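You operate a simulated robot arm through the tools that you are given. There is no shell and no other tool. Be economical: measure what you need, move in short steps, check, and stop when the job is done.

The job below is to be done with a simulated two-armed robot. You get a single attempt, and the scene is never put back.

TASK
Beat the four pleated spots on the blue shoe flat with the hammer.
Fine: the hammer goes back where it lay, on its side.

The check looks at the end state, three seconds after you hand in, the way a careful person would. Anything else that was tipped, shoved, dropped, spilled or broken makes it a failure.

THE ROBOT
Two 7-joint arms with fingered hands on one trunk, on a base that drives. Base frame: it is fixed to the floor where the robot stands at the start and does not move with it; the origin is under the middle of the robot, x ahead of it, y to its left, z up; the surface under the hand at the start is at about z = 850. Units: mm, rad, N and s.
The left shoulder is at the start at [70, 157, 1289], the right one opposite. With the tool pointing down near the work surface each hand reaches from about 240 to 900 mm from the robot's upright axis, wherever it stands, measured 20 degrees to its own side. Payload 5 kg a hand.
Tool frame (each hand has its own): the origin (TCP) lies between the finger pads and is the grasp point; the fingertips stand 31 mm ahead of it; z points along the fingers, y is the line along which they close. The gripper opens to 156 mm. The gripper's body begins 88 mm behind the TCP. The gripper is a hand of 4 fingers: y runs from the thumb to the fingers, the wrist lies at [0, 0, -249] in the tool frame, and closing takes about 1.5 s.
Orientation is told as [roll, pitch, yaw] about the base's x, y, z axes, in that order, counted from this pose: with the fingers straight down and closing along the base's y, the tool's x points along the base's -x, its y along +y and its z along -z.

THE INTERFACE
- The arms move only by the tool nudge_tool. It takes "left_moves", "right_moves" or both (then of equal length, played together; a hand with none holds still); each is a list of rows, each a list of 6 numbers: the shift along the base's x, y, z in mm, then the turn, a rotation vector about the base's x, y, z in rad. In form: [[x, y, z, wx, wy, wz], ...]. A call has 1 to 12 rows; each row shifts and turns the commanded pose from where the row before left it. "left_fingers" and "right_fingers" are, for a hand that has rows, the gripper command, from -1 (shut) to 1 (fully open), values between in proportion, set as the call begins (left out, the last holds). A row lasts 0.2 s, in which the tool goes at most 50 mm and 0.15 rad; a call with a longer step from one row to the next is refused whole, and so is a gripper value outside its range. A pose out of reach is approached as far as the arm can. The call stops where the force on the tool passes 40 N (or 10 N more than at its start, if that is more) or the arm is blocked; 0.2 s more then pass. Each finger travels about 108 mm/s and halts on what it meets, pressing with about 32 N; the grip force reading is that of the motor and also rises with nothing between the fingers. The clock runs only during rows and for 0.2 s after the last one: add rows that do not move to give the fingers time. The reply holds the time, the measured pose of the TCP, the force on the tool along the base axes, the opening and the grip force, in the units named above and with some noise, with the torque about the TCP (base axes, N m) and any sound that the robot's microphone picked up.
- Cameras (640 x 400 px; columns grow to the right, rows downward): "scene" is now at [128.1, -35.5, 1507.9]; the picture's right is [-0.42, -0.91, -0.00], its down [-0.61, 0.28, -0.74] and it looks along [0.67, -0.31, -0.67] (base axes); focal length 296 px, centre (320, 200). "left" rides on the left gripper at [-72, 2, -111] in its tool frame; the picture's right is [-0.02, -1.00, 0.00], its down [0.84, -0.02, -0.55] and it looks along [0.55, -0.01, 0.84] (tool axes); focal length 234 px, centre (320, 200). "right" rides on the right gripper at [72, 2, -111] in its tool frame; the picture's right is [-0.02, 1.00, 0.00], its down [-0.84, -0.02, -0.54] and it looks along [-0.54, -0.01, 0.84] (tool axes); focal length 234 px, centre (320, 200). There is no depth. A picture from a camera that has moved, and an enlarged one, comes with that camera's place and axes in the base frame and with its lens.
- grab_frame(camera): a new picture of that camera. It takes no simulated time.
- lift_body(by): slides the trunk up (or, below 0, down) by that many mm; the arms and the scene camera ride with it, the base frame stays. It gives what a move gives, with no picture.
- roll_base(legs): drives the robot by 1 to 6 legs, each [ahead, turn to the left] in mm and rad, along the robot's own axes; the way and the turn of a leg run together, so that a leg with both is an arc; at most 1500 mm and 3.142 rad a leg. The arms and the cameras ride along, it lands a little off, and it stops where it bumps. It gives what a move gives.
- finger_targets(finger1, finger2, finger3, thumb_bend, hand): sets how far each is bent, from 0 (flat) to 1 (curled in); at 0.3 the hand is open as for a grip, at 0.7 the pads meet at the TCP. One left out holds its place. A second passes; each finger stops where it meets its share of the squeeze, and holds until it gets a number again. A gripper value or a shape takes the hand back. It gives what a move gives, with no picture; readings hold the bend of each and the force on the fingers (four entries, about 0 where the hand has none), thumb and palm.
- preshape(shape, hand): the hand has 4 fingers and takes this shape, open, in about a second: jaw (thumb against the fingers, like two jaws); tri (thumb and two fingers); tip (a fingertip pinch); poke (one finger out to press); point (the index stretched); flat (the hand flat); cup (the hand cupped); fist (a fist). The gripper value then closes the fingers along that shape, each until it touches; the sizes above hold for jaw. It gives what a move gives, with no picture.
- head_to(pan, tilt): turns the head with the scene camera to pan (to the left, within 1.501 rad either way) and tilt (down, from -0.506 to 1.204), counted from straight ahead of the robot. It gives what a move gives.
- close_up(camera, box): a new picture of the part [left, top, right, bottom] of that camera's present view, enlarged. It takes no simulated time.
- close_job(): hands the job in; it is judged then, once.

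Go step by step. Nothing tells you exact positions but the pictures and the camera data: compare them with the known pose of the tool, close in by small moves and look again before you grip or let go. The budget is 120 turns and 88 pictures, counting those below and the enlarged ones. Unless the task says otherwise, let go and move clear before handing in, and close with one line.

The tools are called as name(argument=value, ...) on one line, values as JSON. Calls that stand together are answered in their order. nudge_tool: Moves the arms, as the interface text tells. Its arguments: {"type":"object","properties":{"left_moves":{"type":"array","items":{"type":"array","items":{"type":"number"}}},"left_fingers":{"type":"number"},"right_moves":{"type":"array","items":{"type":"array","items":{"type":"number"}}},"right_fingers":{"type":"number"}},"required":[]} The other tools are called the same way: lift_body (by) slides the trunk up or down; preshape (shape, hand) gives the hand a shape; finger_targets (finger1, finger2, finger3, thumb_bend, hand) moves the fingers one by one; roll_base (legs) drives the base; head_to (pan, tilt) turns the head that bears the scene camera; grab_frame (camera) takes a picture; close_up (camera, box) takes an enlarged picture of a part of a camera's view; close_job () hands the job in.

At the start:

```text
clock: 0.0
left_tool_pos: [617.7, -15.8, 1271.7]
left_tcp_rot: [0.0, 0.0, 0.0]
left_ft_force: [0.5, 0.2, 0.0]
left_torque: [-0.01, -0.04, -0.01]
left_width: 155.8
left_finger_force: 0.0
left_shape: jaw
left_bend: [0.3, 0.3, 0.3, 0.3]
left_finger forces: [0.0, 0.0, 0.0, 0.0, 0.0, 0.0]
right_tool_pos: [385.8, -482.9, 1278.7]
right_tcp_rot: [0.002, 0.0, 0.0]
right_ft_force: [-0.3, -0.2, 0.5]
right_torque: [0.03, 0.01, -0.01]
right_width: 155.8
right_finger_force: 0.1
right_shape: jaw
right_bend: [0.3, 0.3, 0.3, 0.3]
right_finger forces: [0.0, 0.1, 0.0, 0.0, 0.0, 0.0]
trunk travel left (down, up): [-675.0, 265.0]
robot x, y, heading: [-0.8, 0.1, -0.002]
head pan, tilt: [-0.435, 0.735]
```

scene: 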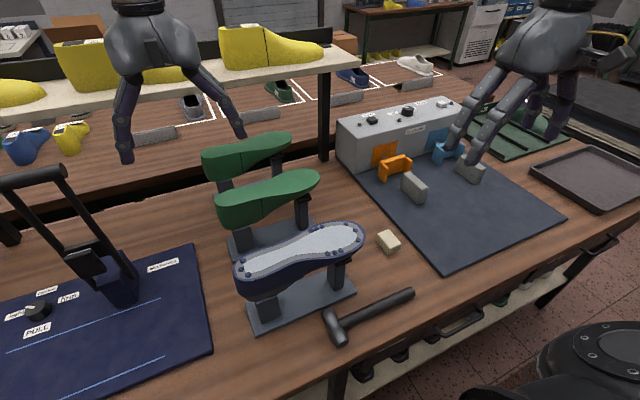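
right: 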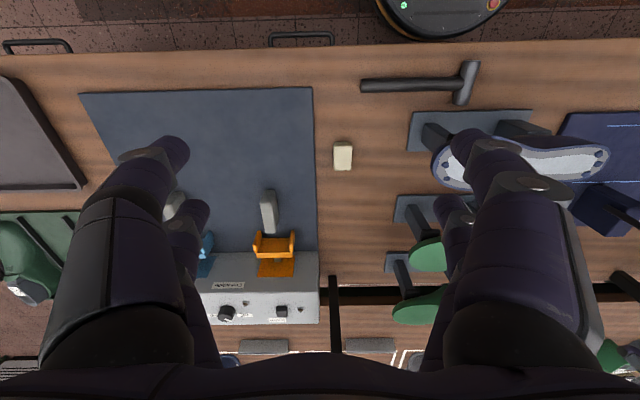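
left: 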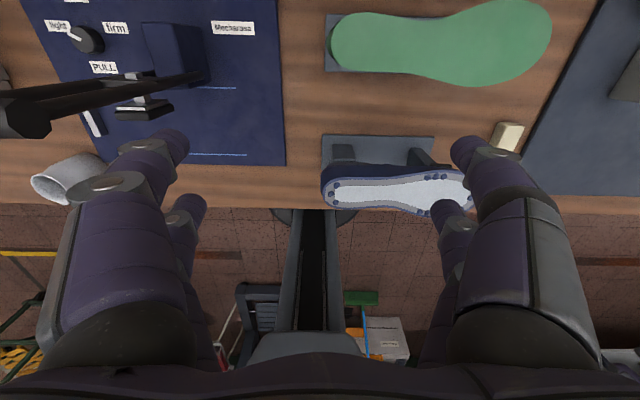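

I see a blue shoe upside down on a stand, with dark bumps around the sole rim, and a hammer lying on the table near the front. I'll zoom in to find the pleated spots and the hammer.

close_up(camera="scene", box=[220, 200, 380, 300])

close_up(camera="scene", box=[220, 220, 440, 358])

close_up(camera="left", box=[310, 120, 486, 230])

```text
4.00 times, centred on (300, 250) of scene
camera zoom: at [128.1, -35.5, 1507.9], right [-0.42, -0.91, 0.0], down [-0.61, 0.28, -0.74], along [0.67, -0.31, -0.67], focal length 1186 px, centre (400, 0)
```

zoom: 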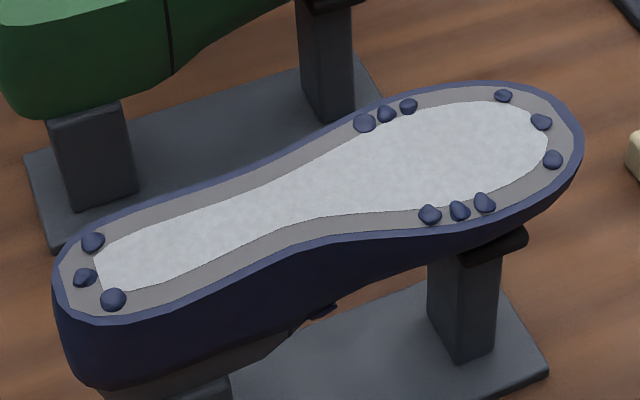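

```text
2.90 times, centred on (330, 289) of scene
camera zoom: at [128.1, -35.5, 1507.9], right [-0.42, -0.91, 0.0], down [-0.61, 0.28, -0.74], along [0.67, -0.31, -0.67], focal length 859 px, centre (291, -58)
```

zoom: 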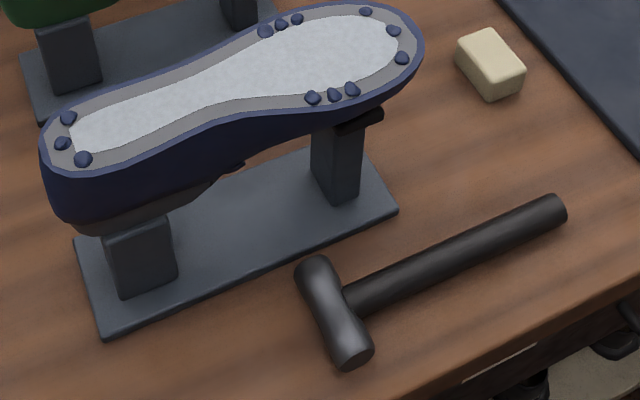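

```text
3.64 times, centred on (398, 175) of left
camera zoom: at [688.8, -12.8, 1382.8], right [0.02, -1.0, 0.0], down [-0.84, -0.02, 0.55], along [-0.55, -0.01, -0.84], focal length 852 px, centre (36, 291)
```

zoom: 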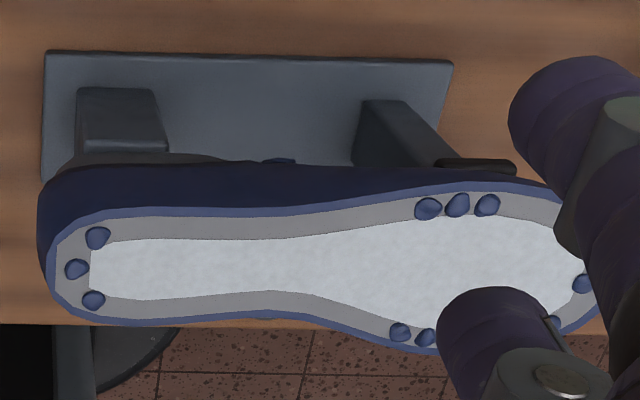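

The sole is flat at about z 1043. The pleat groups sit at the heel (~[480,-40]), far side (~[516,-207]), near side (~[443,-214]) and toe (~[477,-280]). The hammer's handle runs along y from the head at about [380,-190] to [379,-400]. I'll turn the right hand a quarter round over the handle.

nudge_tool(right_moves=[[-0.5, 14.8, -12, 0, 0, -0.1428], [-0.5, 14.8, -12, 0, 0, -0.1428], [-0.5, 14.8, -12, 0, 0, -0.1428], [-0.5, 14.8, -12, 0, 0, -0.1428], [-0.5, 14.8, -12, 0, 0, -0.1428], [-0.5, 14.8, -12, 0, 0, -0.1428], [-0.5, 14.8, -12, 0, 0, -0.1428], [-0.5, 14.8, -12, 0, 0, -0.1428], [-0.5, 14.8, -12, 0, 0, -0.1428], [-0.5, 14.8, -12, 0, 0, -0.1428], [-0.5, 14.8, -12, 0, 0, -0.1428], [0, 0, 0, 0, 0, 0]], left_moves=[[0, 25, 0, 0, 0, 0], [0, 25, 0, 0, 0, 0], [0, 25, 0, 0, 0, 0], [0, 25, 0, 0, 0, 0], [0, 0, 0, 0, 0, 0], [0, 0, 0, 0, 0, 0], [0, 0, 0, 0, 0, 0], [0, 0, 0, 0, 0, 0], [0, 0, 0, 0, 0, 0], [0, 0, 0, 0, 0, 0], [0, 0, 0, 0, 0, 0], [0, 0, 0, 0, 0, 0]])

grab_frame(camera="right")

grab_frame(camera="scene")

```text
clock: 2.6
left_tool_pos: [616.0, 86.2, 1272.3]
left_tcp_rot: [0.0, -0.001, -0.001]
left_ft_force: [0.0, 0.2, -0.2]
left_torque: [-0.06, -0.04, -0.01]
left_width: 156.0
left_finger_force: 0.0
left_shape: jaw
left_bend: [0.3, 0.3, 0.3, 0.3]
left_finger forces: [0.0, 0.0, 0.1, 0.0, 0.0, 0.0]
right_tool_pos: [392.8, -415.8, 1141.3]
right_tcp_rot: [0.0, 0.038, -1.538]
right_ft_force: [-0.1, -0.1, 0.4]
right_torque: [-0.05, -0.04, 0.0]
right_width: 156.1
right_finger_force: 0.0
right_shape: jaw
right_bend: [0.3, 0.3, 0.3, 0.3]
right_finger forces: [0.1, 0.0, 0.2, 0.0, 0.1, 0.1]
right hand out of reach, approached as far as the arm can: row 10, 11
trunk travel left (down, up): [-675.0, 265.0]
robot x, y, heading: [1.9, 0.3, 0.004]
head pan, tilt: [-0.435, 0.735]
```

```text
81 pictures are left
camera right: at [390.0, -347.1, 1256.6], right [1.0, 0.01, 0.0], down [0.01, -0.86, 0.51], along [0.0, -0.51, -0.86], focal length 234 px, centre (320, 200)
```

right: 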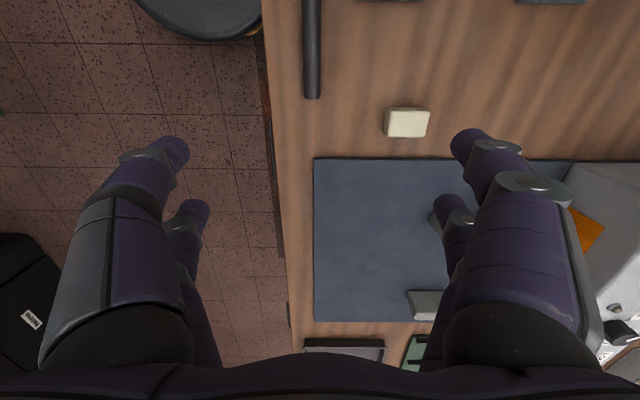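

```text
80 pictures are left
camera scene: at [127.9, -33.0, 1507.9], right [-0.42, -0.91, 0.0], down [-0.61, 0.28, -0.74], along [0.67, -0.31, -0.67], focal length 296 px, centre (320, 200)
```

scene: 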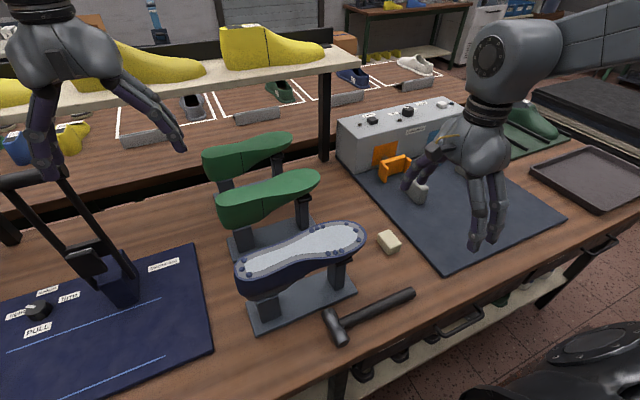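

The right hand can't reach far enough inward with this yaw while the base stands this close. I'll back the base up and try again.

roll_base(legs=[[-220, 0]])

nudge_tool(right_moves=[[0, 0, 0, 0, 0, 0]])

```text
clock: 4.3
left_tool_pos: [398.8, 84.8, 1270.5]
left_tcp_rot: [0.0, 0.0, 0.003]
left_ft_force: [0.1, -0.1, 0.4]
left_torque: [-0.03, 0.03, 0.0]
left_width: 156.1
left_finger_force: 0.0
left_shape: jaw
left_bend: [0.3, 0.3, 0.3, 0.3]
left_finger forces: [0.0, 0.0, 0.0, 0.0, 0.0, 0.0]
right_tool_pos: [175.3, -417.1, 1141.6]
right_tcp_rot: [-0.002, 0.039, -1.536]
right_ft_force: [0.0, 0.0, -0.1]
right_torque: [-0.01, -0.01, 0.01]
right_width: 155.9
right_finger_force: 0.1
right_shape: jaw
right_bend: [0.3, 0.3, 0.3, 0.3]
right_finger forces: [0.0, 0.0, 0.0, 0.1, 0.0, 0.0]
trunk travel left (down, up): [-675.0, 265.0]
robot x, y, heading: [-215.5, -1.3, -0.002]
head pan, tilt: [-0.435, 0.735]
```

```text
clock: 4.7
left_tool_pos: [400.2, 85.2, 1269.6]
left_tcp_rot: [-0.002, 0.001, 0.0]
left_ft_force: [0.0, 0.1, -1.2]
left_torque: [-0.02, 0.01, -0.01]
left_width: 156.0
left_finger_force: 0.1
left_shape: jaw
left_bend: [0.3, 0.3, 0.3, 0.3]
left_finger forces: [0.0, 0.0, 0.1, 0.0, 0.0, 0.0]
right_tool_pos: [174.0, -416.4, 1141.0]
right_tcp_rot: [-0.003, 0.039, -1.534]
right_ft_force: [0.4, -1.1, -0.6]
right_torque: [-0.01, 0.03, 0.0]
right_width: 155.8
right_finger_force: 0.0
right_shape: jaw
right_bend: [0.3, 0.3, 0.3, 0.3]
right_finger forces: [0.0, 0.0, 0.1, 0.0, 0.0, 0.0]
trunk travel left (down, up): [-675.0, 265.0]
robot x, y, heading: [-218.0, 3.8, 0.002]
head pan, tilt: [-0.435, 0.735]
```

Next I move the right hand forward and inward over the handle again.

nudge_tool(right_moves=[[40, 0, 0, 0, 0, 0], [40, 0, 0, 0, 0, 0], [40, 0, 0, 0, 0, 0], [40, 0, 0, 0, 0, 0], [40, 0, 0, 0, 0, 0], [0, 24, 0, 0, 0, 0], [0, 24, 0, 0, 0, 0], [0, 24, 0, 0, 0, 0], [0, 24, 0, 0, -0.038, -0.035], [0, 0, 0, 0, 0, 0]])

grab_frame(camera="scene")

grab_frame(camera="right")

```text
clock: 6.9
left_tool_pos: [398.3, 84.1, 1271.4]
left_tcp_rot: [0.0, 0.003, 0.002]
left_ft_force: [0.4, -0.4, 0.3]
left_torque: [0.02, 0.05, 0.02]
left_width: 155.7
left_finger_force: 0.0
left_shape: jaw
left_bend: [0.3, 0.3, 0.3, 0.3]
left_finger forces: [0.0, 0.0, 0.0, 0.0, 0.1, 0.0]
right_tool_pos: [378.0, -395.9, 1135.2]
right_tcp_rot: [0.04, 0.06, -1.55]
right_ft_force: [0.7, -0.4, -0.1]
right_torque: [0.01, -0.01, -0.05]
right_width: 156.0
right_finger_force: 0.1
right_shape: jaw
right_bend: [0.3, 0.3, 0.3, 0.3]
right_finger forces: [0.0, 0.1, 0.0, 0.0, 0.0, 0.0]
right hand out of reach, approached as far as the arm can: row 7, 8, 9
trunk travel left (down, up): [-675.0, 265.0]
robot x, y, heading: [-217.8, 1.6, 0.002]
head pan, tilt: [-0.435, 0.735]
```

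```text
79 pictures are left
camera scene: at [-89.7, -35.2, 1507.8], right [-0.42, -0.91, 0.0], down [-0.61, 0.28, -0.74], along [0.67, -0.31, -0.67], focal length 296 px, centre (320, 200)
```

scene: 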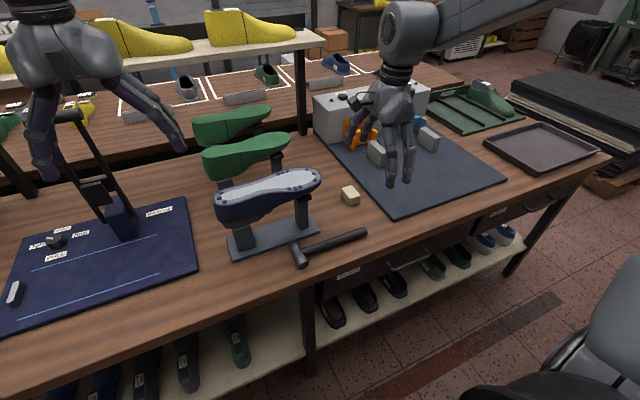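

```text
78 pictures are left
camera right: at [372.1, -329.7, 1251.2], right [1.0, -0.01, 0.04], down [-0.02, -0.87, 0.49], along [0.03, -0.49, -0.87], focal length 234 px, centre (320, 200)
```

right: 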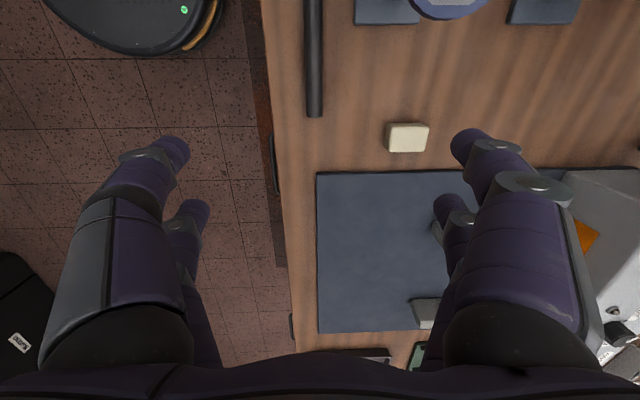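

This yaw runs into a joint limit. I'll try the opposite quarter turn (+90°), which grips the handle just as well.

nudge_tool(right_moves=[[0, -5, 5, 0, 0, 0.145], [0, -5, 5, 0, 0, 0.145], [0, -5, 5, 0, 0, 0.145], [0, -5, 5, 0, 0, 0.145], [0, 0, 5, 0, 0, 0.145], [0, 0, 0, 0, 0, 0.145], [0, 0, 0, 0, 0, 0.145], [0, 0, 0, 0, 0, 0.145], [0, 0, 0, 0, 0, 0.145], [0, 0, 0, 0, 0, 0.145], [0, 0, 0, 0, 0, 0.1]])

nudge_tool(right_moves=[[0, 0, 0, 0, 0, 0.145], [0, 0, 0, 0, 0, 0.145], [0, 0, 0, 0, 0, 0.145], [0, 0, 0, 0, 0, 0.145], [0, 0, 0, 0, 0, 0.145], [0, 0, 0, 0, 0, 0.145], [0, 0, 0, 0, 0, 0.145], [0, 0, 0, 0, 0, 0.145], [0, 0, 0, 0, 0, 0.145], [0, 0, 0, 0, 0, 0.145], [0, 0, 0, 0, 0, 0.12]])

```text
clock: 9.3
left_tool_pos: [397.3, 84.2, 1272.3]
left_tcp_rot: [0.0, 0.002, 0.002]
left_ft_force: [-0.6, 0.2, -0.6]
left_torque: [0.0, -0.01, 0.01]
left_width: 155.7
left_finger_force: 0.0
left_shape: jaw
left_bend: [0.3, 0.3, 0.3, 0.3]
left_finger forces: [0.0, 0.0, 0.0, 0.1, 0.1, 0.0]
right_tool_pos: [377.5, -416.5, 1160.6]
right_tcp_rot: [0.04, 0.039, -0.016]
right_ft_force: [-0.5, 0.7, 0.9]
right_torque: [0.01, 0.02, 0.02]
right_width: 155.8
right_finger_force: 0.0
right_shape: jaw
right_bend: [0.3, 0.3, 0.3, 0.3]
right_finger forces: [0.1, 0.1, 0.0, 0.0, 0.0, 0.0]
trunk travel left (down, up): [-675.0, 265.0]
robot x, y, heading: [-217.1, 1.6, -0.001]
head pan, tilt: [-0.435, 0.735]
```

```text
clock: 11.7
left_tool_pos: [398.1, 84.0, 1272.3]
left_tcp_rot: [0.0, 0.002, 0.001]
left_ft_force: [0.7, 0.2, 0.3]
left_torque: [-0.01, -0.01, 0.02]
left_width: 155.8
left_finger_force: 0.1
left_shape: jaw
left_bend: [0.3, 0.3, 0.3, 0.3]
left_finger forces: [0.0, 0.0, 0.0, 0.0, 0.1, 0.0]
right_tool_pos: [376.6, -417.4, 1159.2]
right_tcp_rot: [0.038, 0.039, 1.555]
right_ft_force: [0.3, -0.7, 0.4]
right_torque: [0.0, 0.02, 0.0]
right_width: 156.0
right_finger_force: 0.1
right_shape: jaw
right_bend: [0.3, 0.3, 0.3, 0.3]
right_finger forces: [0.0, 0.0, 0.0, 0.0, 0.0, 0.0]
trunk travel left (down, up): [-675.0, 265.0]
robot x, y, heading: [-220.9, -2.0, 0.001]
head pan, tilt: [-0.435, 0.735]
```

The +90° yaw works. I'll level the hand and move over the handle at y≈-320.

nudge_tool(right_moves=[[0, 25, -10, 0.039, -0.038, 0.015], [0, 25, -20, 0, 0, 0], [0, 25, -20, 0, 0, 0], [0, 22, -20, 0, 0, 0], [0, 0, 0, 0, 0, 0]])

grab_frame(camera="right")

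grab_frame(camera="scene")

```text
clock: 12.9
left_tool_pos: [397.7, 85.0, 1271.1]
left_tcp_rot: [0.0, 0.003, 0.003]
left_ft_force: [0.0, 0.5, 0.1]
left_torque: [0.03, -0.04, 0.0]
left_width: 156.1
left_finger_force: 0.0
left_shape: jaw
left_bend: [0.3, 0.3, 0.3, 0.3]
left_finger forces: [0.0, 0.1, 0.0, 0.1, 0.1, 0.0]
right_tool_pos: [375.9, -317.0, 1089.8]
right_tcp_rot: [0.001, 0.0, 1.567]
right_ft_force: [-0.4, -1.2, -0.1]
right_torque: [0.0, 0.01, 0.03]
right_width: 155.9
right_finger_force: 0.0
right_shape: jaw
right_bend: [0.3, 0.3, 0.3, 0.3]
right_finger forces: [0.0, 0.0, 0.1, 0.0, 0.1, 0.1]
trunk travel left (down, up): [-675.0, 265.0]
robot x, y, heading: [-220.3, 0.9, 0.001]
head pan, tilt: [-0.435, 0.735]
```

```text
77 pictures are left
camera right: at [373.2, -389.2, 1200.8], right [-1.0, 0.03, 0.0], down [0.02, 0.84, 0.55], along [0.01, 0.55, -0.84], focal length 234 px, centre (320, 200)
```

right: 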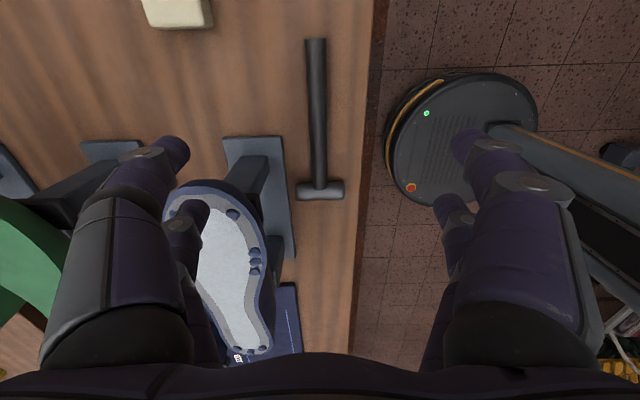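

```text
76 pictures are left
camera scene: at [-90.2, -35.7, 1507.9], right [-0.42, -0.91, 0.0], down [-0.61, 0.28, -0.74], along [0.67, -0.31, -0.67], focal length 296 px, centre (320, 200)
```

scene: 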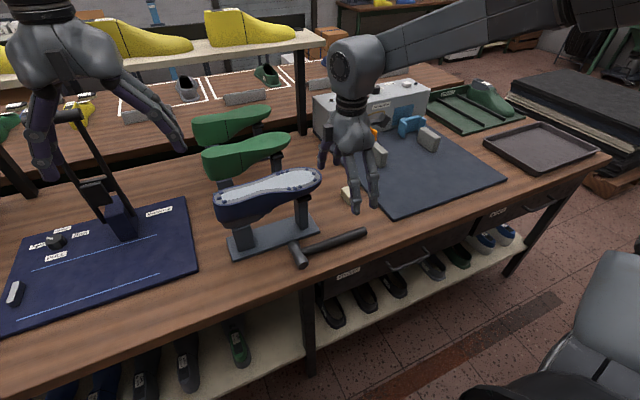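

The handle axis is at x≈377 and z≈865. I'll narrow the fingers and go down at y≈-342, keeping clear of the shoe's toe.

nudge_tool(right_moves=[[1, -12, 0, 0, 0, 0], [0, -13, 0, 0, 0, 0], [0, 0, -20, 0, 0, 0], [0, 0, -25, 0, 0, 0], [0, 0, -25, 0, 0, 0], [0, 0, -25, 0, 0, 0], [0, 0, -25, 0, 0, 0], [0, 0, -20, 0, 0, 0], [0, 0, 0, 0, 0, 0]], right_fingers=0.05)

grab_frame(camera="right")

grab_frame(camera="scene")

```text
clock: 14.9
left_tool_pos: [398.0, 85.1, 1270.1]
left_tcp_rot: [0.0, 0.002, 0.001]
left_ft_force: [-0.1, -0.5, 0.3]
left_torque: [0.05, 0.02, -0.01]
left_width: 155.5
left_finger_force: 0.1
left_shape: jaw
left_bend: [0.3, 0.3, 0.3, 0.3]
left_finger forces: [0.1, 0.0, 0.1, 0.0, 0.0, 0.0]
right_tool_pos: [378.0, -344.1, 951.3]
right_tcp_rot: [-0.001, -0.002, 1.568]
right_ft_force: [0.2, -0.8, -0.4]
right_torque: [-0.03, -0.01, -0.01]
right_width: 82.4
right_finger_force: 0.0
right_shape: jaw
right_bend: [0.72, 0.72, 0.72, 0.7]
right_finger forces: [0.0, 0.0, 0.1, 0.1, 0.0, 0.0]
trunk travel left (down, up): [-675.0, 265.0]
robot x, y, heading: [-219.6, -2.1, 0.003]
head pan, tilt: [-0.435, 0.735]
```

```text
75 pictures are left
camera right: at [374.7, -415.5, 1062.2], right [-1.0, 0.03, 0.0], down [0.02, 0.84, 0.55], along [0.01, 0.55, -0.84], focal length 234 px, centre (320, 200)
```

right: 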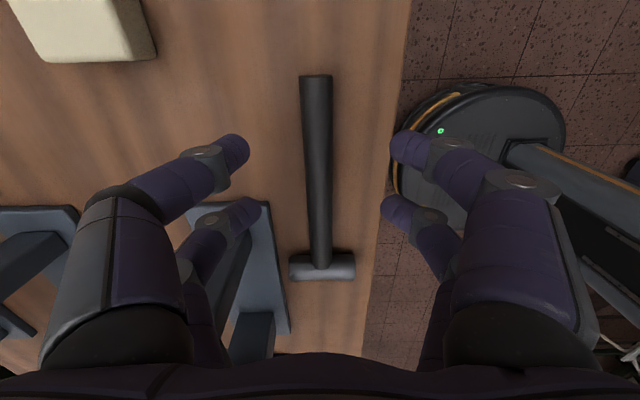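

```text
74 pictures are left
camera scene: at [-90.2, -35.0, 1507.9], right [-0.42, -0.91, 0.0], down [-0.61, 0.28, -0.74], along [0.67, -0.31, -0.67], focal length 296 px, centre (320, 200)
```

scene: 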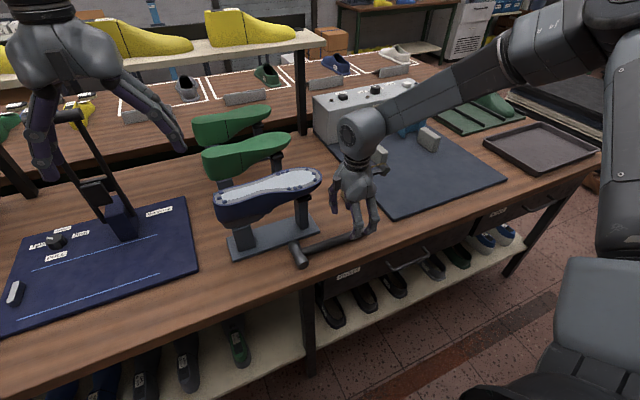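

The fingers straddle the handle evenly. I'll go down to grasp height and close.

nudge_tool(right_moves=[[0, 0, -20, 0, 0, 0], [0, 0, -20, 0, 0, 0], [0, 0, -15, 0, 0, 0], [0, 0, -8, 0, 0, 0], [0, 0, 0, 0, 0, 0]])

grab_frame(camera="right")

```text
clock: 16.1
left_tool_pos: [399.0, 85.6, 1271.8]
left_tcp_rot: [0.001, 0.001, 0.003]
left_ft_force: [-0.4, -0.2, -0.2]
left_torque: [0.01, 0.02, -0.02]
left_width: 156.0
left_finger_force: 0.0
left_shape: jaw
left_bend: [0.3, 0.3, 0.3, 0.3]
left_finger forces: [0.0, 0.0, 0.0, 0.1, 0.0, 0.0]
right_tool_pos: [378.0, -344.1, 887.5]
right_tcp_rot: [0.0, -0.003, 1.567]
right_ft_force: [0.5, -0.4, 0.8]
right_torque: [0.04, -0.03, 0.01]
right_width: 82.5
right_finger_force: 0.1
right_shape: jaw
right_bend: [0.72, 0.72, 0.72, 0.7]
right_finger forces: [0.0, 0.0, 0.0, 0.0, 0.1, 0.0]
trunk travel left (down, up): [-675.0, 265.0]
robot x, y, heading: [-216.3, -0.8, 0.0]
head pan, tilt: [-0.435, 0.735]
```

```text
73 pictures are left
camera right: at [374.6, -416.6, 998.7], right [-1.0, 0.03, 0.0], down [0.02, 0.84, 0.55], along [0.01, 0.55, -0.84], focal length 234 px, centre (320, 200)
```

right: 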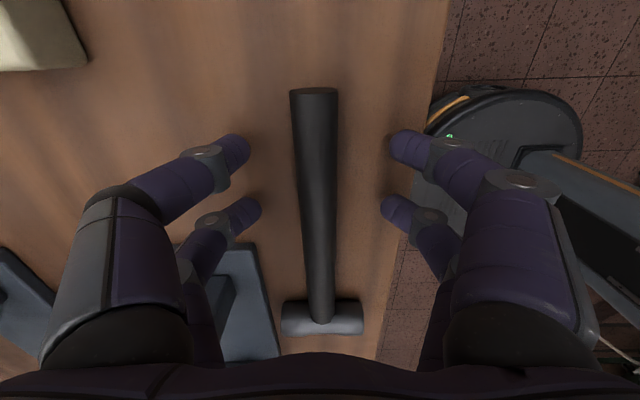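

nudge_tool(right_moves=[[0, 0, 0, 0, 0, 0], [0, 0, 0, 0, 0, 0], [0, 0, 0, 0, 0, 0], [0, 0, 0, 0, 0, 0], [0, 0, 0, 0, 0, 0], [0, 0, 0, 0, 0, 0], [0, 0, 0, 0, 0, 0]], right_fingers=-1)

grab_frame(camera="right")

```text
clock: 17.7
left_tool_pos: [398.3, 85.1, 1272.1]
left_tcp_rot: [-0.002, 0.001, 0.002]
left_ft_force: [-1.3, -0.3, -0.9]
left_torque: [-0.04, -0.01, -0.01]
left_width: 156.0
left_finger_force: 0.0
left_shape: jaw
left_bend: [0.3, 0.3, 0.3, 0.3]
left_finger forces: [0.0, 0.0, 0.0, 0.0, 0.0, 0.0]
right_tool_pos: [377.7, -345.9, 888.0]
right_tcp_rot: [0.002, -0.002, 1.567]
right_ft_force: [0.5, 0.9, -0.1]
right_torque: [-0.07, -0.03, 0.01]
right_width: 23.2
right_finger_force: 32.1
right_shape: jaw
right_bend: [0.72, 0.72, 0.73, 0.7]
right_finger forces: [28.9, 28.7, 28.3, 0.0, 29.1, 0.0]
trunk travel left (down, up): [-675.0, 265.0]
robot x, y, heading: [-217.4, 3.4, -0.001]
head pan, tilt: [-0.435, 0.735]
```

```text
72 pictures are left
camera right: at [374.8, -416.8, 998.6], right [-1.0, 0.03, 0.0], down [0.02, 0.84, 0.55], along [0.01, 0.55, -0.84], focal length 234 px, centre (320, 200)
```

right: 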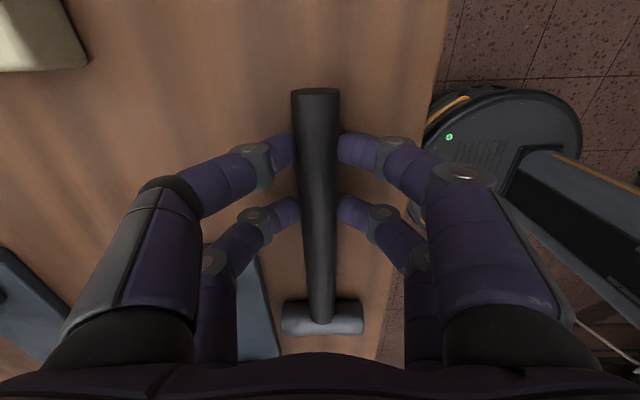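

The hammer is gripped. I'll lift it straight up, then pull it back from the shoe while rising.

nudge_tool(right_moves=[[0, 0, 10, 0, 0, 0], [0, 0, 20, 0, 0, 0], [0, 0, 20, 0, 0, 0], [-30, 0, 15, 0, 0, 0], [-30, 0, 20, 0, 0, 0], [0, 0, 30, 0, 0, 0], [0, 0, 40, 0, 0, 0], [0, 0, 40, 0, 0, 0], [0, 0, 40, 0, 0, 0], [0, 0, 40, 0, 0, 0], [0, 0, 40, 0, 0, 0], [0, 0, 0, 0, 0, 0]])

grab_frame(camera="right")

```text
clock: 20.3
left_tool_pos: [398.7, 85.7, 1271.7]
left_tcp_rot: [0.002, 0.001, 0.002]
left_ft_force: [-0.1, 0.1, -0.5]
left_torque: [0.01, 0.01, -0.02]
left_width: 155.8
left_finger_force: 0.0
left_shape: jaw
left_bend: [0.3, 0.3, 0.3, 0.3]
left_finger forces: [0.0, 0.0, 0.0, 0.0, 0.0, 0.1]
right_tool_pos: [318.6, -344.0, 1202.2]
right_tcp_rot: [0.003, -0.002, 1.569]
right_ft_force: [0.0, 0.0, -2.2]
right_torque: [-0.26, 0.01, -0.01]
right_width: 23.2
right_finger_force: 32.5
right_shape: jaw
right_bend: [0.72, 0.72, 0.73, 0.7]
right_finger forces: [29.2, 28.6, 28.3, 0.0, 29.4, 0.1]
trunk travel left (down, up): [-675.0, 265.0]
robot x, y, heading: [-216.7, -0.1, 0.0]
head pan, tilt: [-0.435, 0.735]
```

```text
71 pictures are left
camera right: at [315.1, -416.7, 1313.9], right [-1.0, 0.03, 0.0], down [0.02, 0.84, 0.55], along [0.01, 0.55, -0.84], focal length 234 px, centre (320, 200)
```

right: 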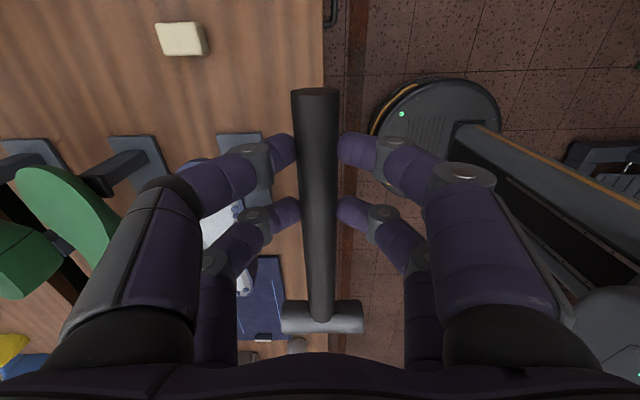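

Grip is solid. Next I tip the hand so the fingers point forward and the hammer head stands vertical.

nudge_tool(right_moves=[[6, 0, 0, 0, -0.1428, 0], [6, 0, 0, 0, -0.1428, 0], [6, 0, 0, 0, -0.1428, 0], [6, 0, 0, 0, -0.1428, 0], [6, 0, 0, 0, -0.1428, 0], [6, 0, 0, 0, -0.1428, 0], [6, 0, 0, 0, -0.1428, 0], [6, 0, 0, 0, -0.1428, 0], [6, 0, 0, 0, -0.1428, 0], [6, 0, 0, 0, -0.1428, 0], [6, 0, 0, 0, -0.1428, 0], [0, 0, 0, 0, 0, 0]])

grab_frame(camera="scene")

grab_frame(camera="right")

```text
clock: 22.9
left_tool_pos: [398.6, 86.5, 1270.5]
left_tcp_rot: [-0.001, 0.001, 0.002]
left_ft_force: [0.3, 1.0, 0.3]
left_torque: [-0.01, 0.02, 0.02]
left_width: 156.1
left_finger_force: 0.0
left_shape: jaw
left_bend: [0.3, 0.3, 0.3, 0.3]
left_finger forces: [0.1, 0.0, 0.1, 0.0, 0.0, 0.0]
right_tool_pos: [377.4, -348.0, 1202.0]
right_tcp_rot: [-1.409, -0.005, 1.567]
right_ft_force: [0.2, 0.2, -3.5]
right_torque: [-0.24, 0.09, -0.01]
right_width: 22.9
right_finger_force: 32.2
right_shape: jaw
right_bend: [0.72, 0.72, 0.73, 0.7]
right_finger forces: [30.3, 32.3, 30.1, 0.1, 29.3, 0.0]
right hand out of reach, approached as far as the arm can: row 10, 11
trunk travel left (down, up): [-675.0, 265.0]
robot x, y, heading: [-216.4, -0.8, -0.002]
head pan, tilt: [-0.435, 0.735]
```

```text
70 pictures are left
camera scene: at [-89.4, -34.7, 1507.8], right [-0.42, -0.91, 0.0], down [-0.61, 0.28, -0.74], along [0.67, -0.31, -0.67], focal length 296 px, centre (320, 200)
```

scene: 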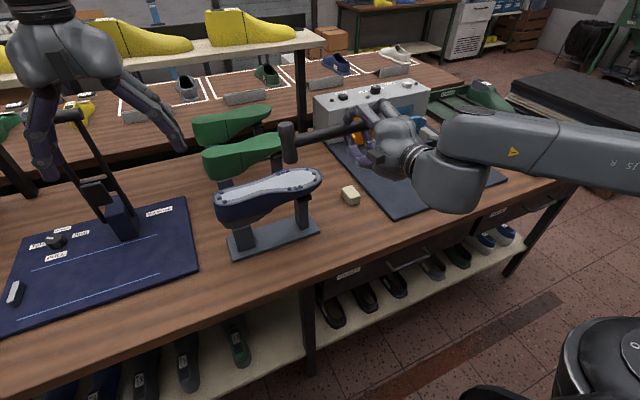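

```text
69 pictures are left
camera right: at [265.5, -419.2, 1218.6], right [-0.16, 0.03, -0.99], down [-0.53, 0.84, 0.11], along [0.83, 0.54, -0.12], focal length 234 px, centre (320, 200)
```

right: 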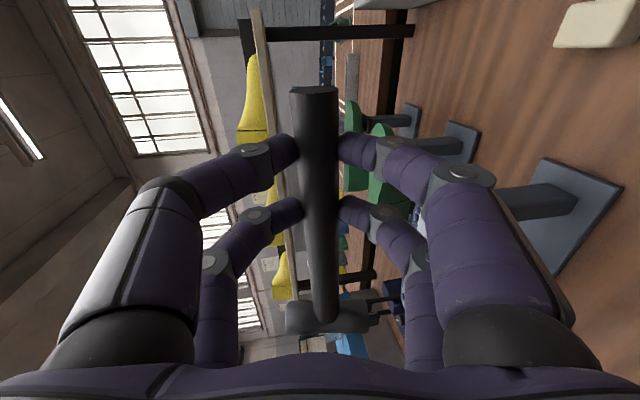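

The wrist stopped about 9° short of horizontal. I'll move above the toe spot and see whether the rest of the tilt is reachable there.

nudge_tool(right_moves=[[21, -22, -12, 0, 0, 0], [21, -22, -12, 0, 0, 0], [21, -22, -12, 0, 0, 0], [21, -21, -14, 0, 0, 0], [0, 0, 0, 0, -0.08, 0], [0, 0, 0, 0, -0.08, 0], [0, 0, 0, 0, 0, 0]])

grab_frame(camera="scene")

grab_frame(camera="left")

```text
clock: 24.5
left_tool_pos: [401.6, 88.6, 1270.0]
left_tcp_rot: [-0.005, 0.003, 0.002]
left_ft_force: [0.6, 0.3, 0.0]
left_torque: [-0.06, 0.03, 0.0]
left_width: 156.0
left_finger_force: 0.1
left_shape: jaw
left_bend: [0.3, 0.3, 0.3, 0.3]
left_finger forces: [0.0, 0.0, 0.0, 0.0, 0.0, 0.1]
right_tool_pos: [459.2, -435.4, 1153.3]
right_tcp_rot: [-1.562, -0.001, 1.572]
right_ft_force: [-0.7, 0.1, -5.1]
right_torque: [-0.31, -0.05, 0.0]
right_width: 23.0
right_finger_force: 32.1
right_shape: jaw
right_bend: [0.72, 0.72, 0.73, 0.7]
right_finger forces: [30.8, 33.0, 29.7, 0.1, 30.5, 0.1]
right hand out of reach, approached as far as the arm can: row 6
trunk travel left (down, up): [-675.0, 265.0]
robot x, y, heading: [-213.7, -1.1, 0.005]
head pan, tilt: [-0.435, 0.735]
```

```text
68 pictures are left
camera scene: at [-86.1, -32.0, 1507.5], right [-0.42, -0.91, 0.0], down [-0.61, 0.28, -0.74], along [0.67, -0.31, -0.67], focal length 296 px, centre (320, 200)
```

scene: 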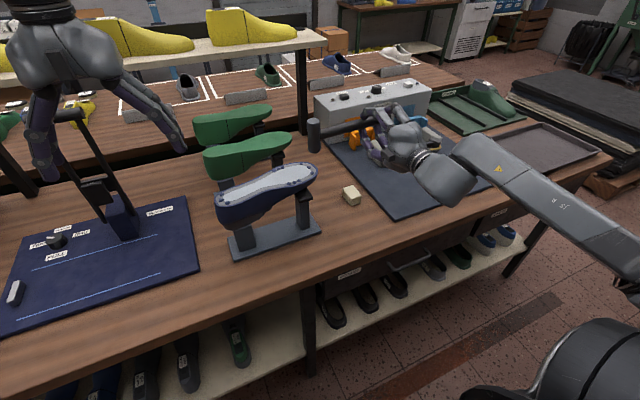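

```text
67 pictures are left
camera left: at [473.8, 91.2, 1380.1], right [0.03, -1.0, 0.0], down [-0.84, -0.02, 0.55], along [-0.55, -0.02, -0.84], focal length 234 px, centre (320, 200)
```

left: 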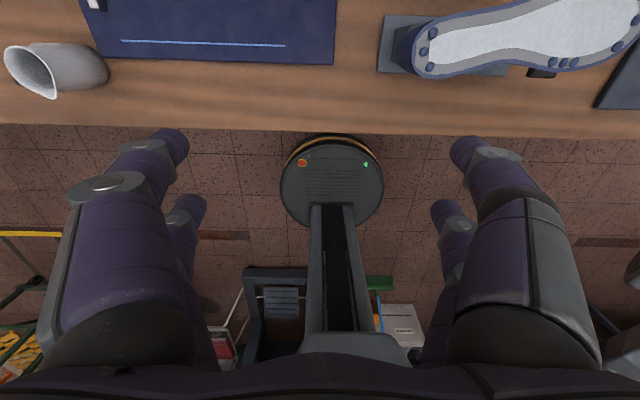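

The head is now vertical. I'll zoom in to measure where it sits relative to the tool and the toe pleats.

close_up(camera="scene", box=[210, 100, 370, 200])

```text
4.00 times, centred on (290, 150) of scene
camera zoom: at [-86.1, -32.0, 1507.5], right [-0.42, -0.91, 0.0], down [-0.61, 0.28, -0.74], along [0.67, -0.31, -0.67], focal length 1186 px, centre (440, 400)
```

zoom: 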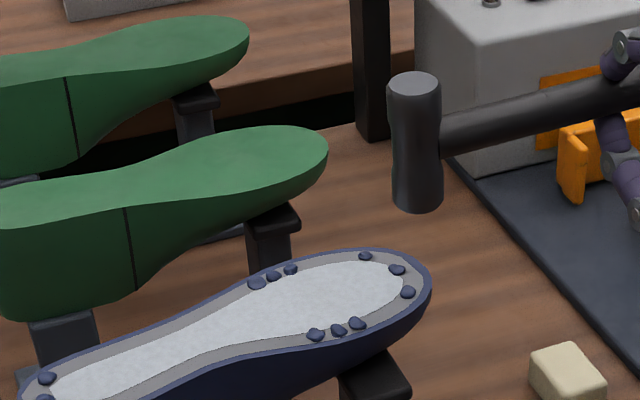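

The shoe looks slightly different from the earlier frames. I'll check closely before going on.

close_up(camera="scene", box=[200, 150, 360, 250])

close_up(camera="left", box=[370, 0, 640, 110])

```text
4.00 times, centred on (280, 200) of scene
camera zoom: at [-86.1, -32.0, 1507.5], right [-0.42, -0.91, 0.0], down [-0.61, 0.28, -0.74], along [0.67, -0.31, -0.67], focal length 1186 px, centre (480, 200)
```

zoom: 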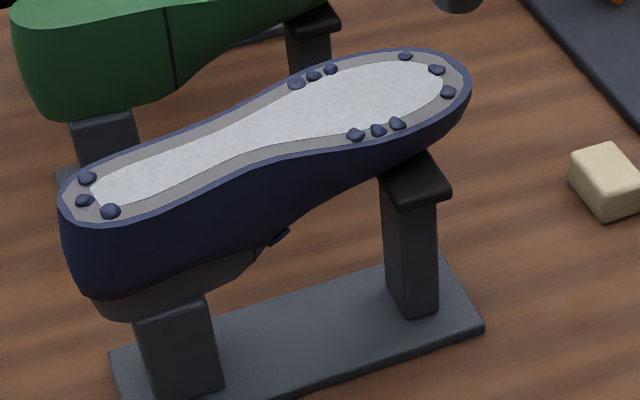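

```text
2.37 times, centred on (505, 55) of left
camera zoom: at [473.8, 91.2, 1380.1], right [0.03, -1.0, 0.0], down [-0.84, -0.02, 0.55], along [-0.55, -0.02, -0.84], focal length 555 px, centre (-118, 544)
```

zoom: 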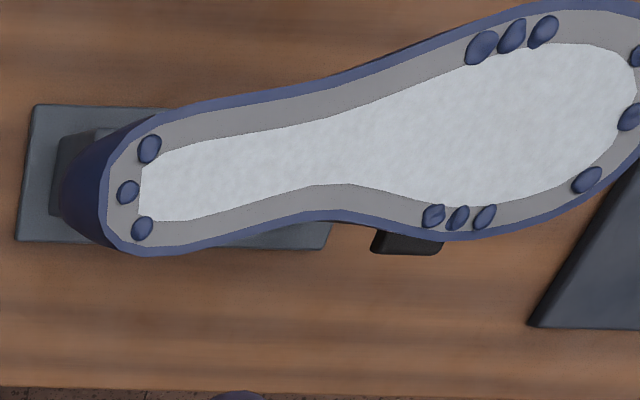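

The shoe has swivelled about 9° on its stand, and nothing of mine was near it. I've re-measured: toe middle ≈[510,-277], near ≈[466,-219], far ≈[537,-198], heel ≈[473,-37], sole z≈1043. The hammer face centre is about TCP+[21,156,-38]. I'll line up over the toe and check before striking.

nudge_tool(right_moves=[[15, 1, -10, 0, 0, 0], [15, 1, -10, 0, 0, 0], [0, 0, -15, 0, 0, 0], [0, 0, 0, 0, 0, 0]])

close_up(camera="scene", box=[200, 110, 360, 210])

grab_frame(camera="left")

```text
clock: 25.5
left_tool_pos: [400.5, 83.1, 1271.3]
left_tcp_rot: [-0.001, 0.002, 0.002]
left_ft_force: [0.3, 0.8, -0.3]
left_torque: [-0.01, 0.03, 0.01]
left_width: 156.0
left_finger_force: 0.0
left_shape: jaw
left_bend: [0.3, 0.3, 0.3, 0.3]
left_finger forces: [0.0, 0.0, 0.0, 0.0, 0.1, 0.0]
right_tool_pos: [455.4, -454.1, 1139.6]
right_tcp_rot: [-1.566, -0.006, 1.57]
right_ft_force: [-0.1, -0.5, -2.6]
right_torque: [-0.25, 0.07, 0.01]
right_width: 22.9
right_finger_force: 32.4
right_shape: jaw
right_bend: [0.72, 0.72, 0.73, 0.7]
right_finger forces: [30.9, 32.7, 30.0, 0.0, 30.3, 0.0]
right hand out of reach, approached as far as the arm can: row 1, 2, 3
trunk travel left (down, up): [-675.0, 265.0]
robot x, y, heading: [-218.9, 0.6, -0.001]
head pan, tilt: [-0.435, 0.735]
```

```text
4.00 times, centred on (280, 160) of scene
camera zoom: at [-89.0, -35.2, 1507.8], right [-0.42, -0.91, 0.0], down [-0.61, 0.28, -0.74], along [0.67, -0.31, -0.67], focal length 1186 px, centre (480, 360)
```

zoom: 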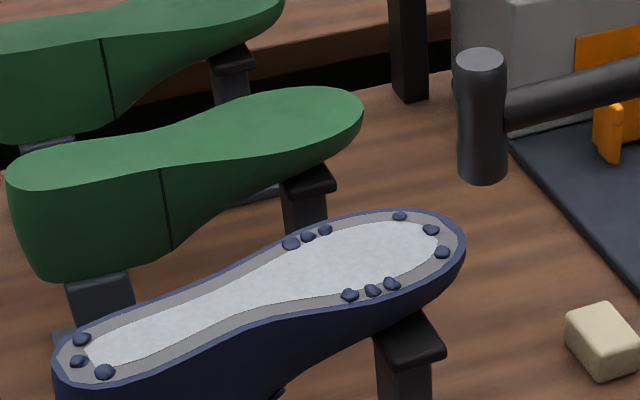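

```text
62 pictures are left
camera left: at [471.1, 87.4, 1381.9], right [0.03, -1.0, 0.0], down [-0.84, -0.02, 0.55], along [-0.55, -0.01, -0.84], focal length 234 px, centre (320, 200)
```

left: 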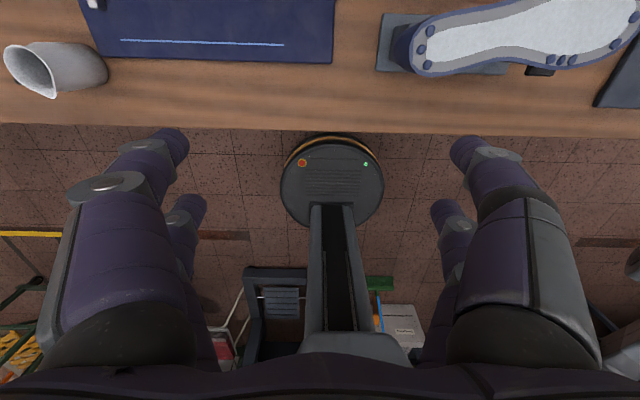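

The reach is limited from this base spot. I'll move the base forward a little and try again.

roll_base(legs=[[90, 0]])

nudge_tool(right_moves=[[-15, 7, 0, 0, 0, 0], [-20, 7, 0, 0, 0, 0], [-20, 7, 0, 0, 0, 0], [0, 0, 0, 0, 0, 0]])

```text
clock: 26.6
left_tool_pos: [487.1, 84.1, 1273.4]
left_tcp_rot: [-0.001, -0.001, 0.002]
left_ft_force: [-0.9, -0.9, -1.0]
left_torque: [0.03, -0.01, 0.01]
left_width: 156.0
left_finger_force: 0.1
left_shape: jaw
left_bend: [0.3, 0.3, 0.3, 0.3]
left_finger forces: [0.0, 0.0, 0.0, 0.0, 0.0, 0.0]
right_tool_pos: [545.7, -456.2, 1141.8]
right_tcp_rot: [-1.567, -0.007, 1.568]
right_ft_force: [-0.4, -0.5, -3.2]
right_torque: [-0.25, 0.07, 0.02]
right_width: 23.0
right_finger_force: 32.0
right_shape: jaw
right_bend: [0.72, 0.72, 0.73, 0.7]
right_finger forces: [30.9, 32.6, 30.0, 0.1, 30.4, 0.1]
trunk travel left (down, up): [-675.0, 265.0]
robot x, y, heading: [-125.7, -1.3, -0.004]
head pan, tilt: [-0.435, 0.735]
```

```text
clock: 27.6
left_tool_pos: [489.3, 84.0, 1271.9]
left_tcp_rot: [0.0, 0.0, 0.003]
left_ft_force: [0.3, -0.1, 0.0]
left_torque: [0.02, 0.01, 0.0]
left_width: 156.0
left_finger_force: 0.1
left_shape: jaw
left_bend: [0.3, 0.3, 0.3, 0.3]
left_finger forces: [0.0, 0.1, 0.1, 0.0, 0.0, 0.0]
right_tool_pos: [492.1, -434.9, 1140.6]
right_tcp_rot: [-1.568, -0.007, 1.566]
right_ft_force: [0.7, 0.1, -2.8]
right_torque: [-0.25, 0.09, -0.03]
right_width: 22.8
right_finger_force: 32.1
right_shape: jaw
right_bend: [0.72, 0.72, 0.73, 0.7]
right_finger forces: [30.8, 32.7, 29.9, 0.1, 30.3, 0.0]
trunk travel left (down, up): [-675.0, 265.0]
robot x, y, heading: [-128.9, -1.6, -0.005]
head pan, tilt: [-0.435, 0.735]
```

That removed the reach problem. I'll check the alignment over the toe from both cameras.

grab_frame(camera="scene")

close_up(camera="scene", box=[220, 120, 380, 220])

grab_frame(camera="left")

```text
61 pictures are left
camera scene: at [1.3, -35.7, 1507.9], right [-0.42, -0.91, 0.0], down [-0.61, 0.28, -0.74], along [0.67, -0.31, -0.67], focal length 296 px, centre (320, 200)
```

scene: 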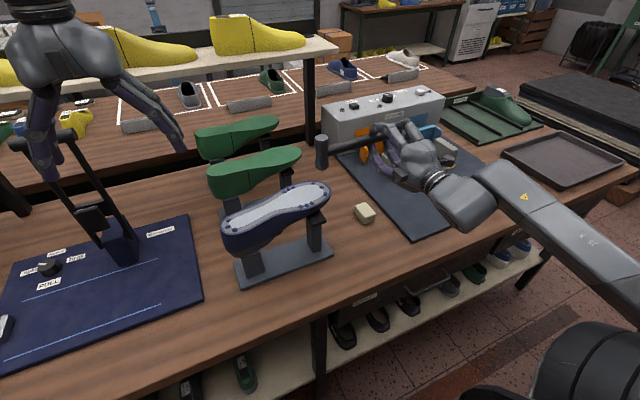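

```text
4.00 times, centred on (300, 170) of scene
camera zoom: at [1.3, -35.7, 1507.9], right [-0.42, -0.91, 0.0], down [-0.61, 0.28, -0.74], along [0.67, -0.31, -0.67], focal length 1186 px, centre (400, 320)
```

zoom: 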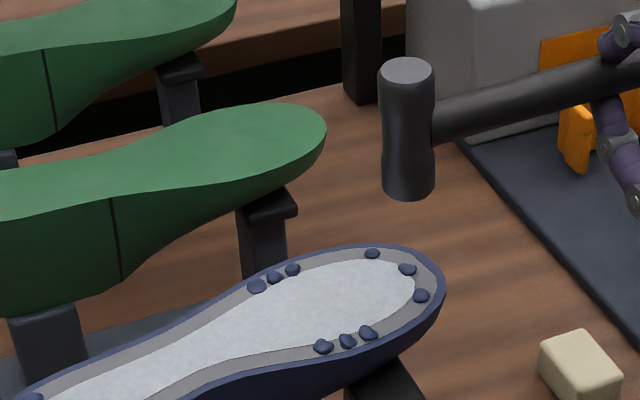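

```text
59 pictures are left
camera left: at [561.6, 86.5, 1383.0], right [0.03, -1.0, 0.0], down [-0.84, -0.02, 0.55], along [-0.54, -0.01, -0.84], focal length 234 px, centre (320, 200)
```

left: 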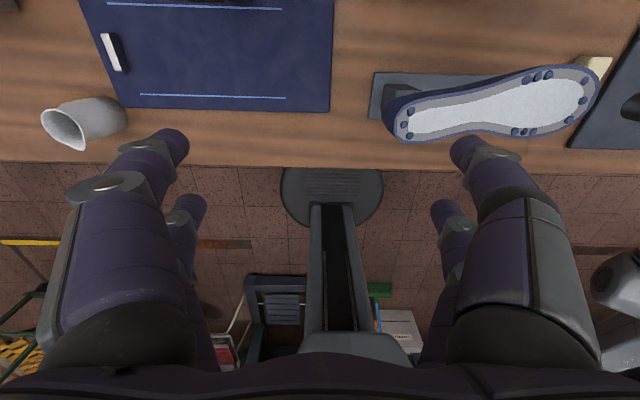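

The hammer face is directly over the middle toe pleat, about 58 mm up. Striking now.

nudge_tool(right_moves=[[0, 0, -15, 0, 0, 0], [0, 0, -45, 0, 0, 0], [0, 0, -10, 0, 0, 0]])

nudge_tool(right_moves=[[0, 0, 40, 0, 0, 0], [0, 0, 30, 0, 0, 0], [0, -30, 0, 0, 0, 0], [0, -30, 0, 0, 0, 0], [0, 0, 0, 0, 0, 0]])

close_up(camera="scene", box=[220, 150, 380, 250])

```text
clock: 28.4
left_tool_pos: [490.2, 84.0, 1272.7]
left_tcp_rot: [-0.003, 0.001, 0.003]
left_ft_force: [0.2, 0.4, 0.0]
left_torque: [0.0, -0.04, -0.03]
left_width: 155.9
left_finger_force: 0.1
left_shape: jaw
left_bend: [0.3, 0.3, 0.3, 0.3]
left_finger forces: [0.0, 0.0, 0.0, 0.0, 0.0, 0.0]
right_tool_pos: [486.8, -438.3, 1073.2]
right_tcp_rot: [-1.566, -0.007, 1.572]
right_ft_force: [1.3, -0.6, 0.7]
right_torque: [0.53, -0.06, -0.26]
right_width: 22.8
right_finger_force: 32.0
right_shape: jaw
right_bend: [0.72, 0.72, 0.73, 0.7]
right_finger forces: [32.9, 28.2, 33.5, 0.1, 29.0, 0.0]
right hand out of reach, approached as far as the arm can: row 3
trunk travel left (down, up): [-675.0, 265.0]
robot x, y, heading: [-126.3, -5.3, 0.001]
head pan, tilt: [-0.435, 0.735]
```

```text
clock: 29.6
left_tool_pos: [490.3, 85.2, 1270.5]
left_tcp_rot: [-0.004, 0.003, 0.003]
left_ft_force: [-0.5, 0.6, 0.4]
left_torque: [0.0, 0.01, 0.02]
left_width: 156.0
left_finger_force: 0.1
left_shape: jaw
left_bend: [0.3, 0.3, 0.3, 0.3]
left_finger forces: [0.0, 0.1, 0.1, 0.0, 0.0, 0.0]
right_tool_pos: [488.0, -495.3, 1145.3]
right_tcp_rot: [-1.566, -0.006, 1.567]
right_ft_force: [-0.6, -0.4, -2.7]
right_torque: [-0.25, 0.1, -0.04]
right_width: 22.6
right_finger_force: 31.9
right_shape: jaw
right_bend: [0.72, 0.72, 0.73, 0.7]
right_finger forces: [29.5, 33.5, 28.6, 0.1, 31.0, 0.0]
trunk travel left (down, up): [-675.0, 265.0]
robot x, y, heading: [-128.6, 1.7, 0.0]
head pan, tilt: [-0.435, 0.735]
```

```text
4.00 times, centred on (300, 200) of scene
camera zoom: at [2.3, -34.5, 1507.8], right [-0.42, -0.91, 0.0], down [-0.61, 0.28, -0.74], along [0.67, -0.31, -0.67], focal length 1186 px, centre (400, 200)
```

zoom: 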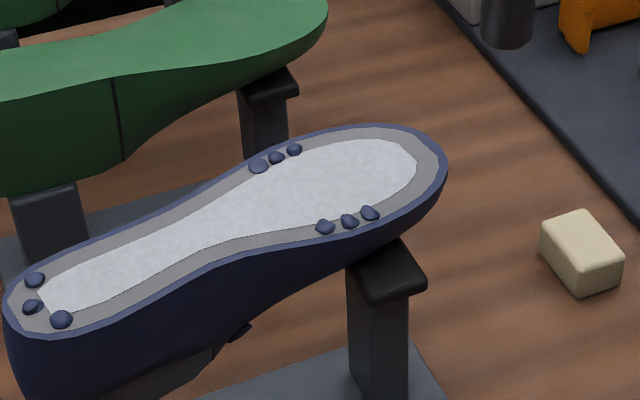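

All three toe pleats flattened in one blow. Next I move over the far-side spot (≈[536,-200]) and verify alignment.

nudge_tool(right_moves=[[5, 28, 0, 0, 0, 0], [5, 28, 0, 0, 0, 0], [5, 28, 0, 0, 0, 0], [6, 28, 0, 0, 0, 0], [6, 27, 0, 0, 0, 0], [0, 0, 0, 0, 0, 0]])

close_up(camera="scene", box=[220, 120, 380, 220])

```text
clock: 31.0
left_tool_pos: [490.1, 84.0, 1271.6]
left_tcp_rot: [-0.001, 0.002, 0.002]
left_ft_force: [-0.5, -0.6, 0.3]
left_torque: [0.01, -0.02, -0.01]
left_width: 155.7
left_finger_force: 0.1
left_shape: jaw
left_bend: [0.3, 0.3, 0.3, 0.3]
left_finger forces: [0.0, 0.0, 0.0, 0.1, 0.0, 0.1]
right_tool_pos: [499.1, -375.1, 1157.6]
right_tcp_rot: [-1.565, -0.007, 1.568]
right_ft_force: [0.6, 0.2, -3.4]
right_torque: [-0.25, 0.1, 0.04]
right_width: 22.6
right_finger_force: 32.4
right_shape: jaw
right_bend: [0.72, 0.72, 0.73, 0.7]
right_finger forces: [29.1, 33.5, 28.7, 0.0, 30.4, 0.0]
right hand out of reach, approached as far as the arm can: row 4, 5
trunk travel left (down, up): [-675.0, 265.0]
robot x, y, heading: [-125.4, -2.4, -0.005]
head pan, tilt: [-0.435, 0.735]
```

```text
4.00 times, centred on (300, 170) of scene
camera zoom: at [2.6, -36.0, 1507.8], right [-0.42, -0.91, 0.0], down [-0.61, 0.28, -0.74], along [0.67, -0.31, -0.67], focal length 1186 px, centre (400, 320)
```

zoom: 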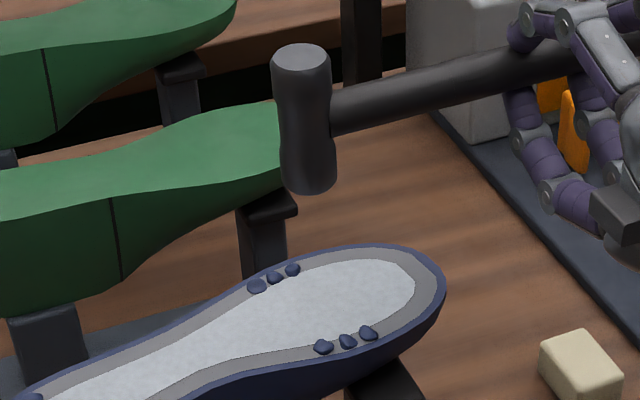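

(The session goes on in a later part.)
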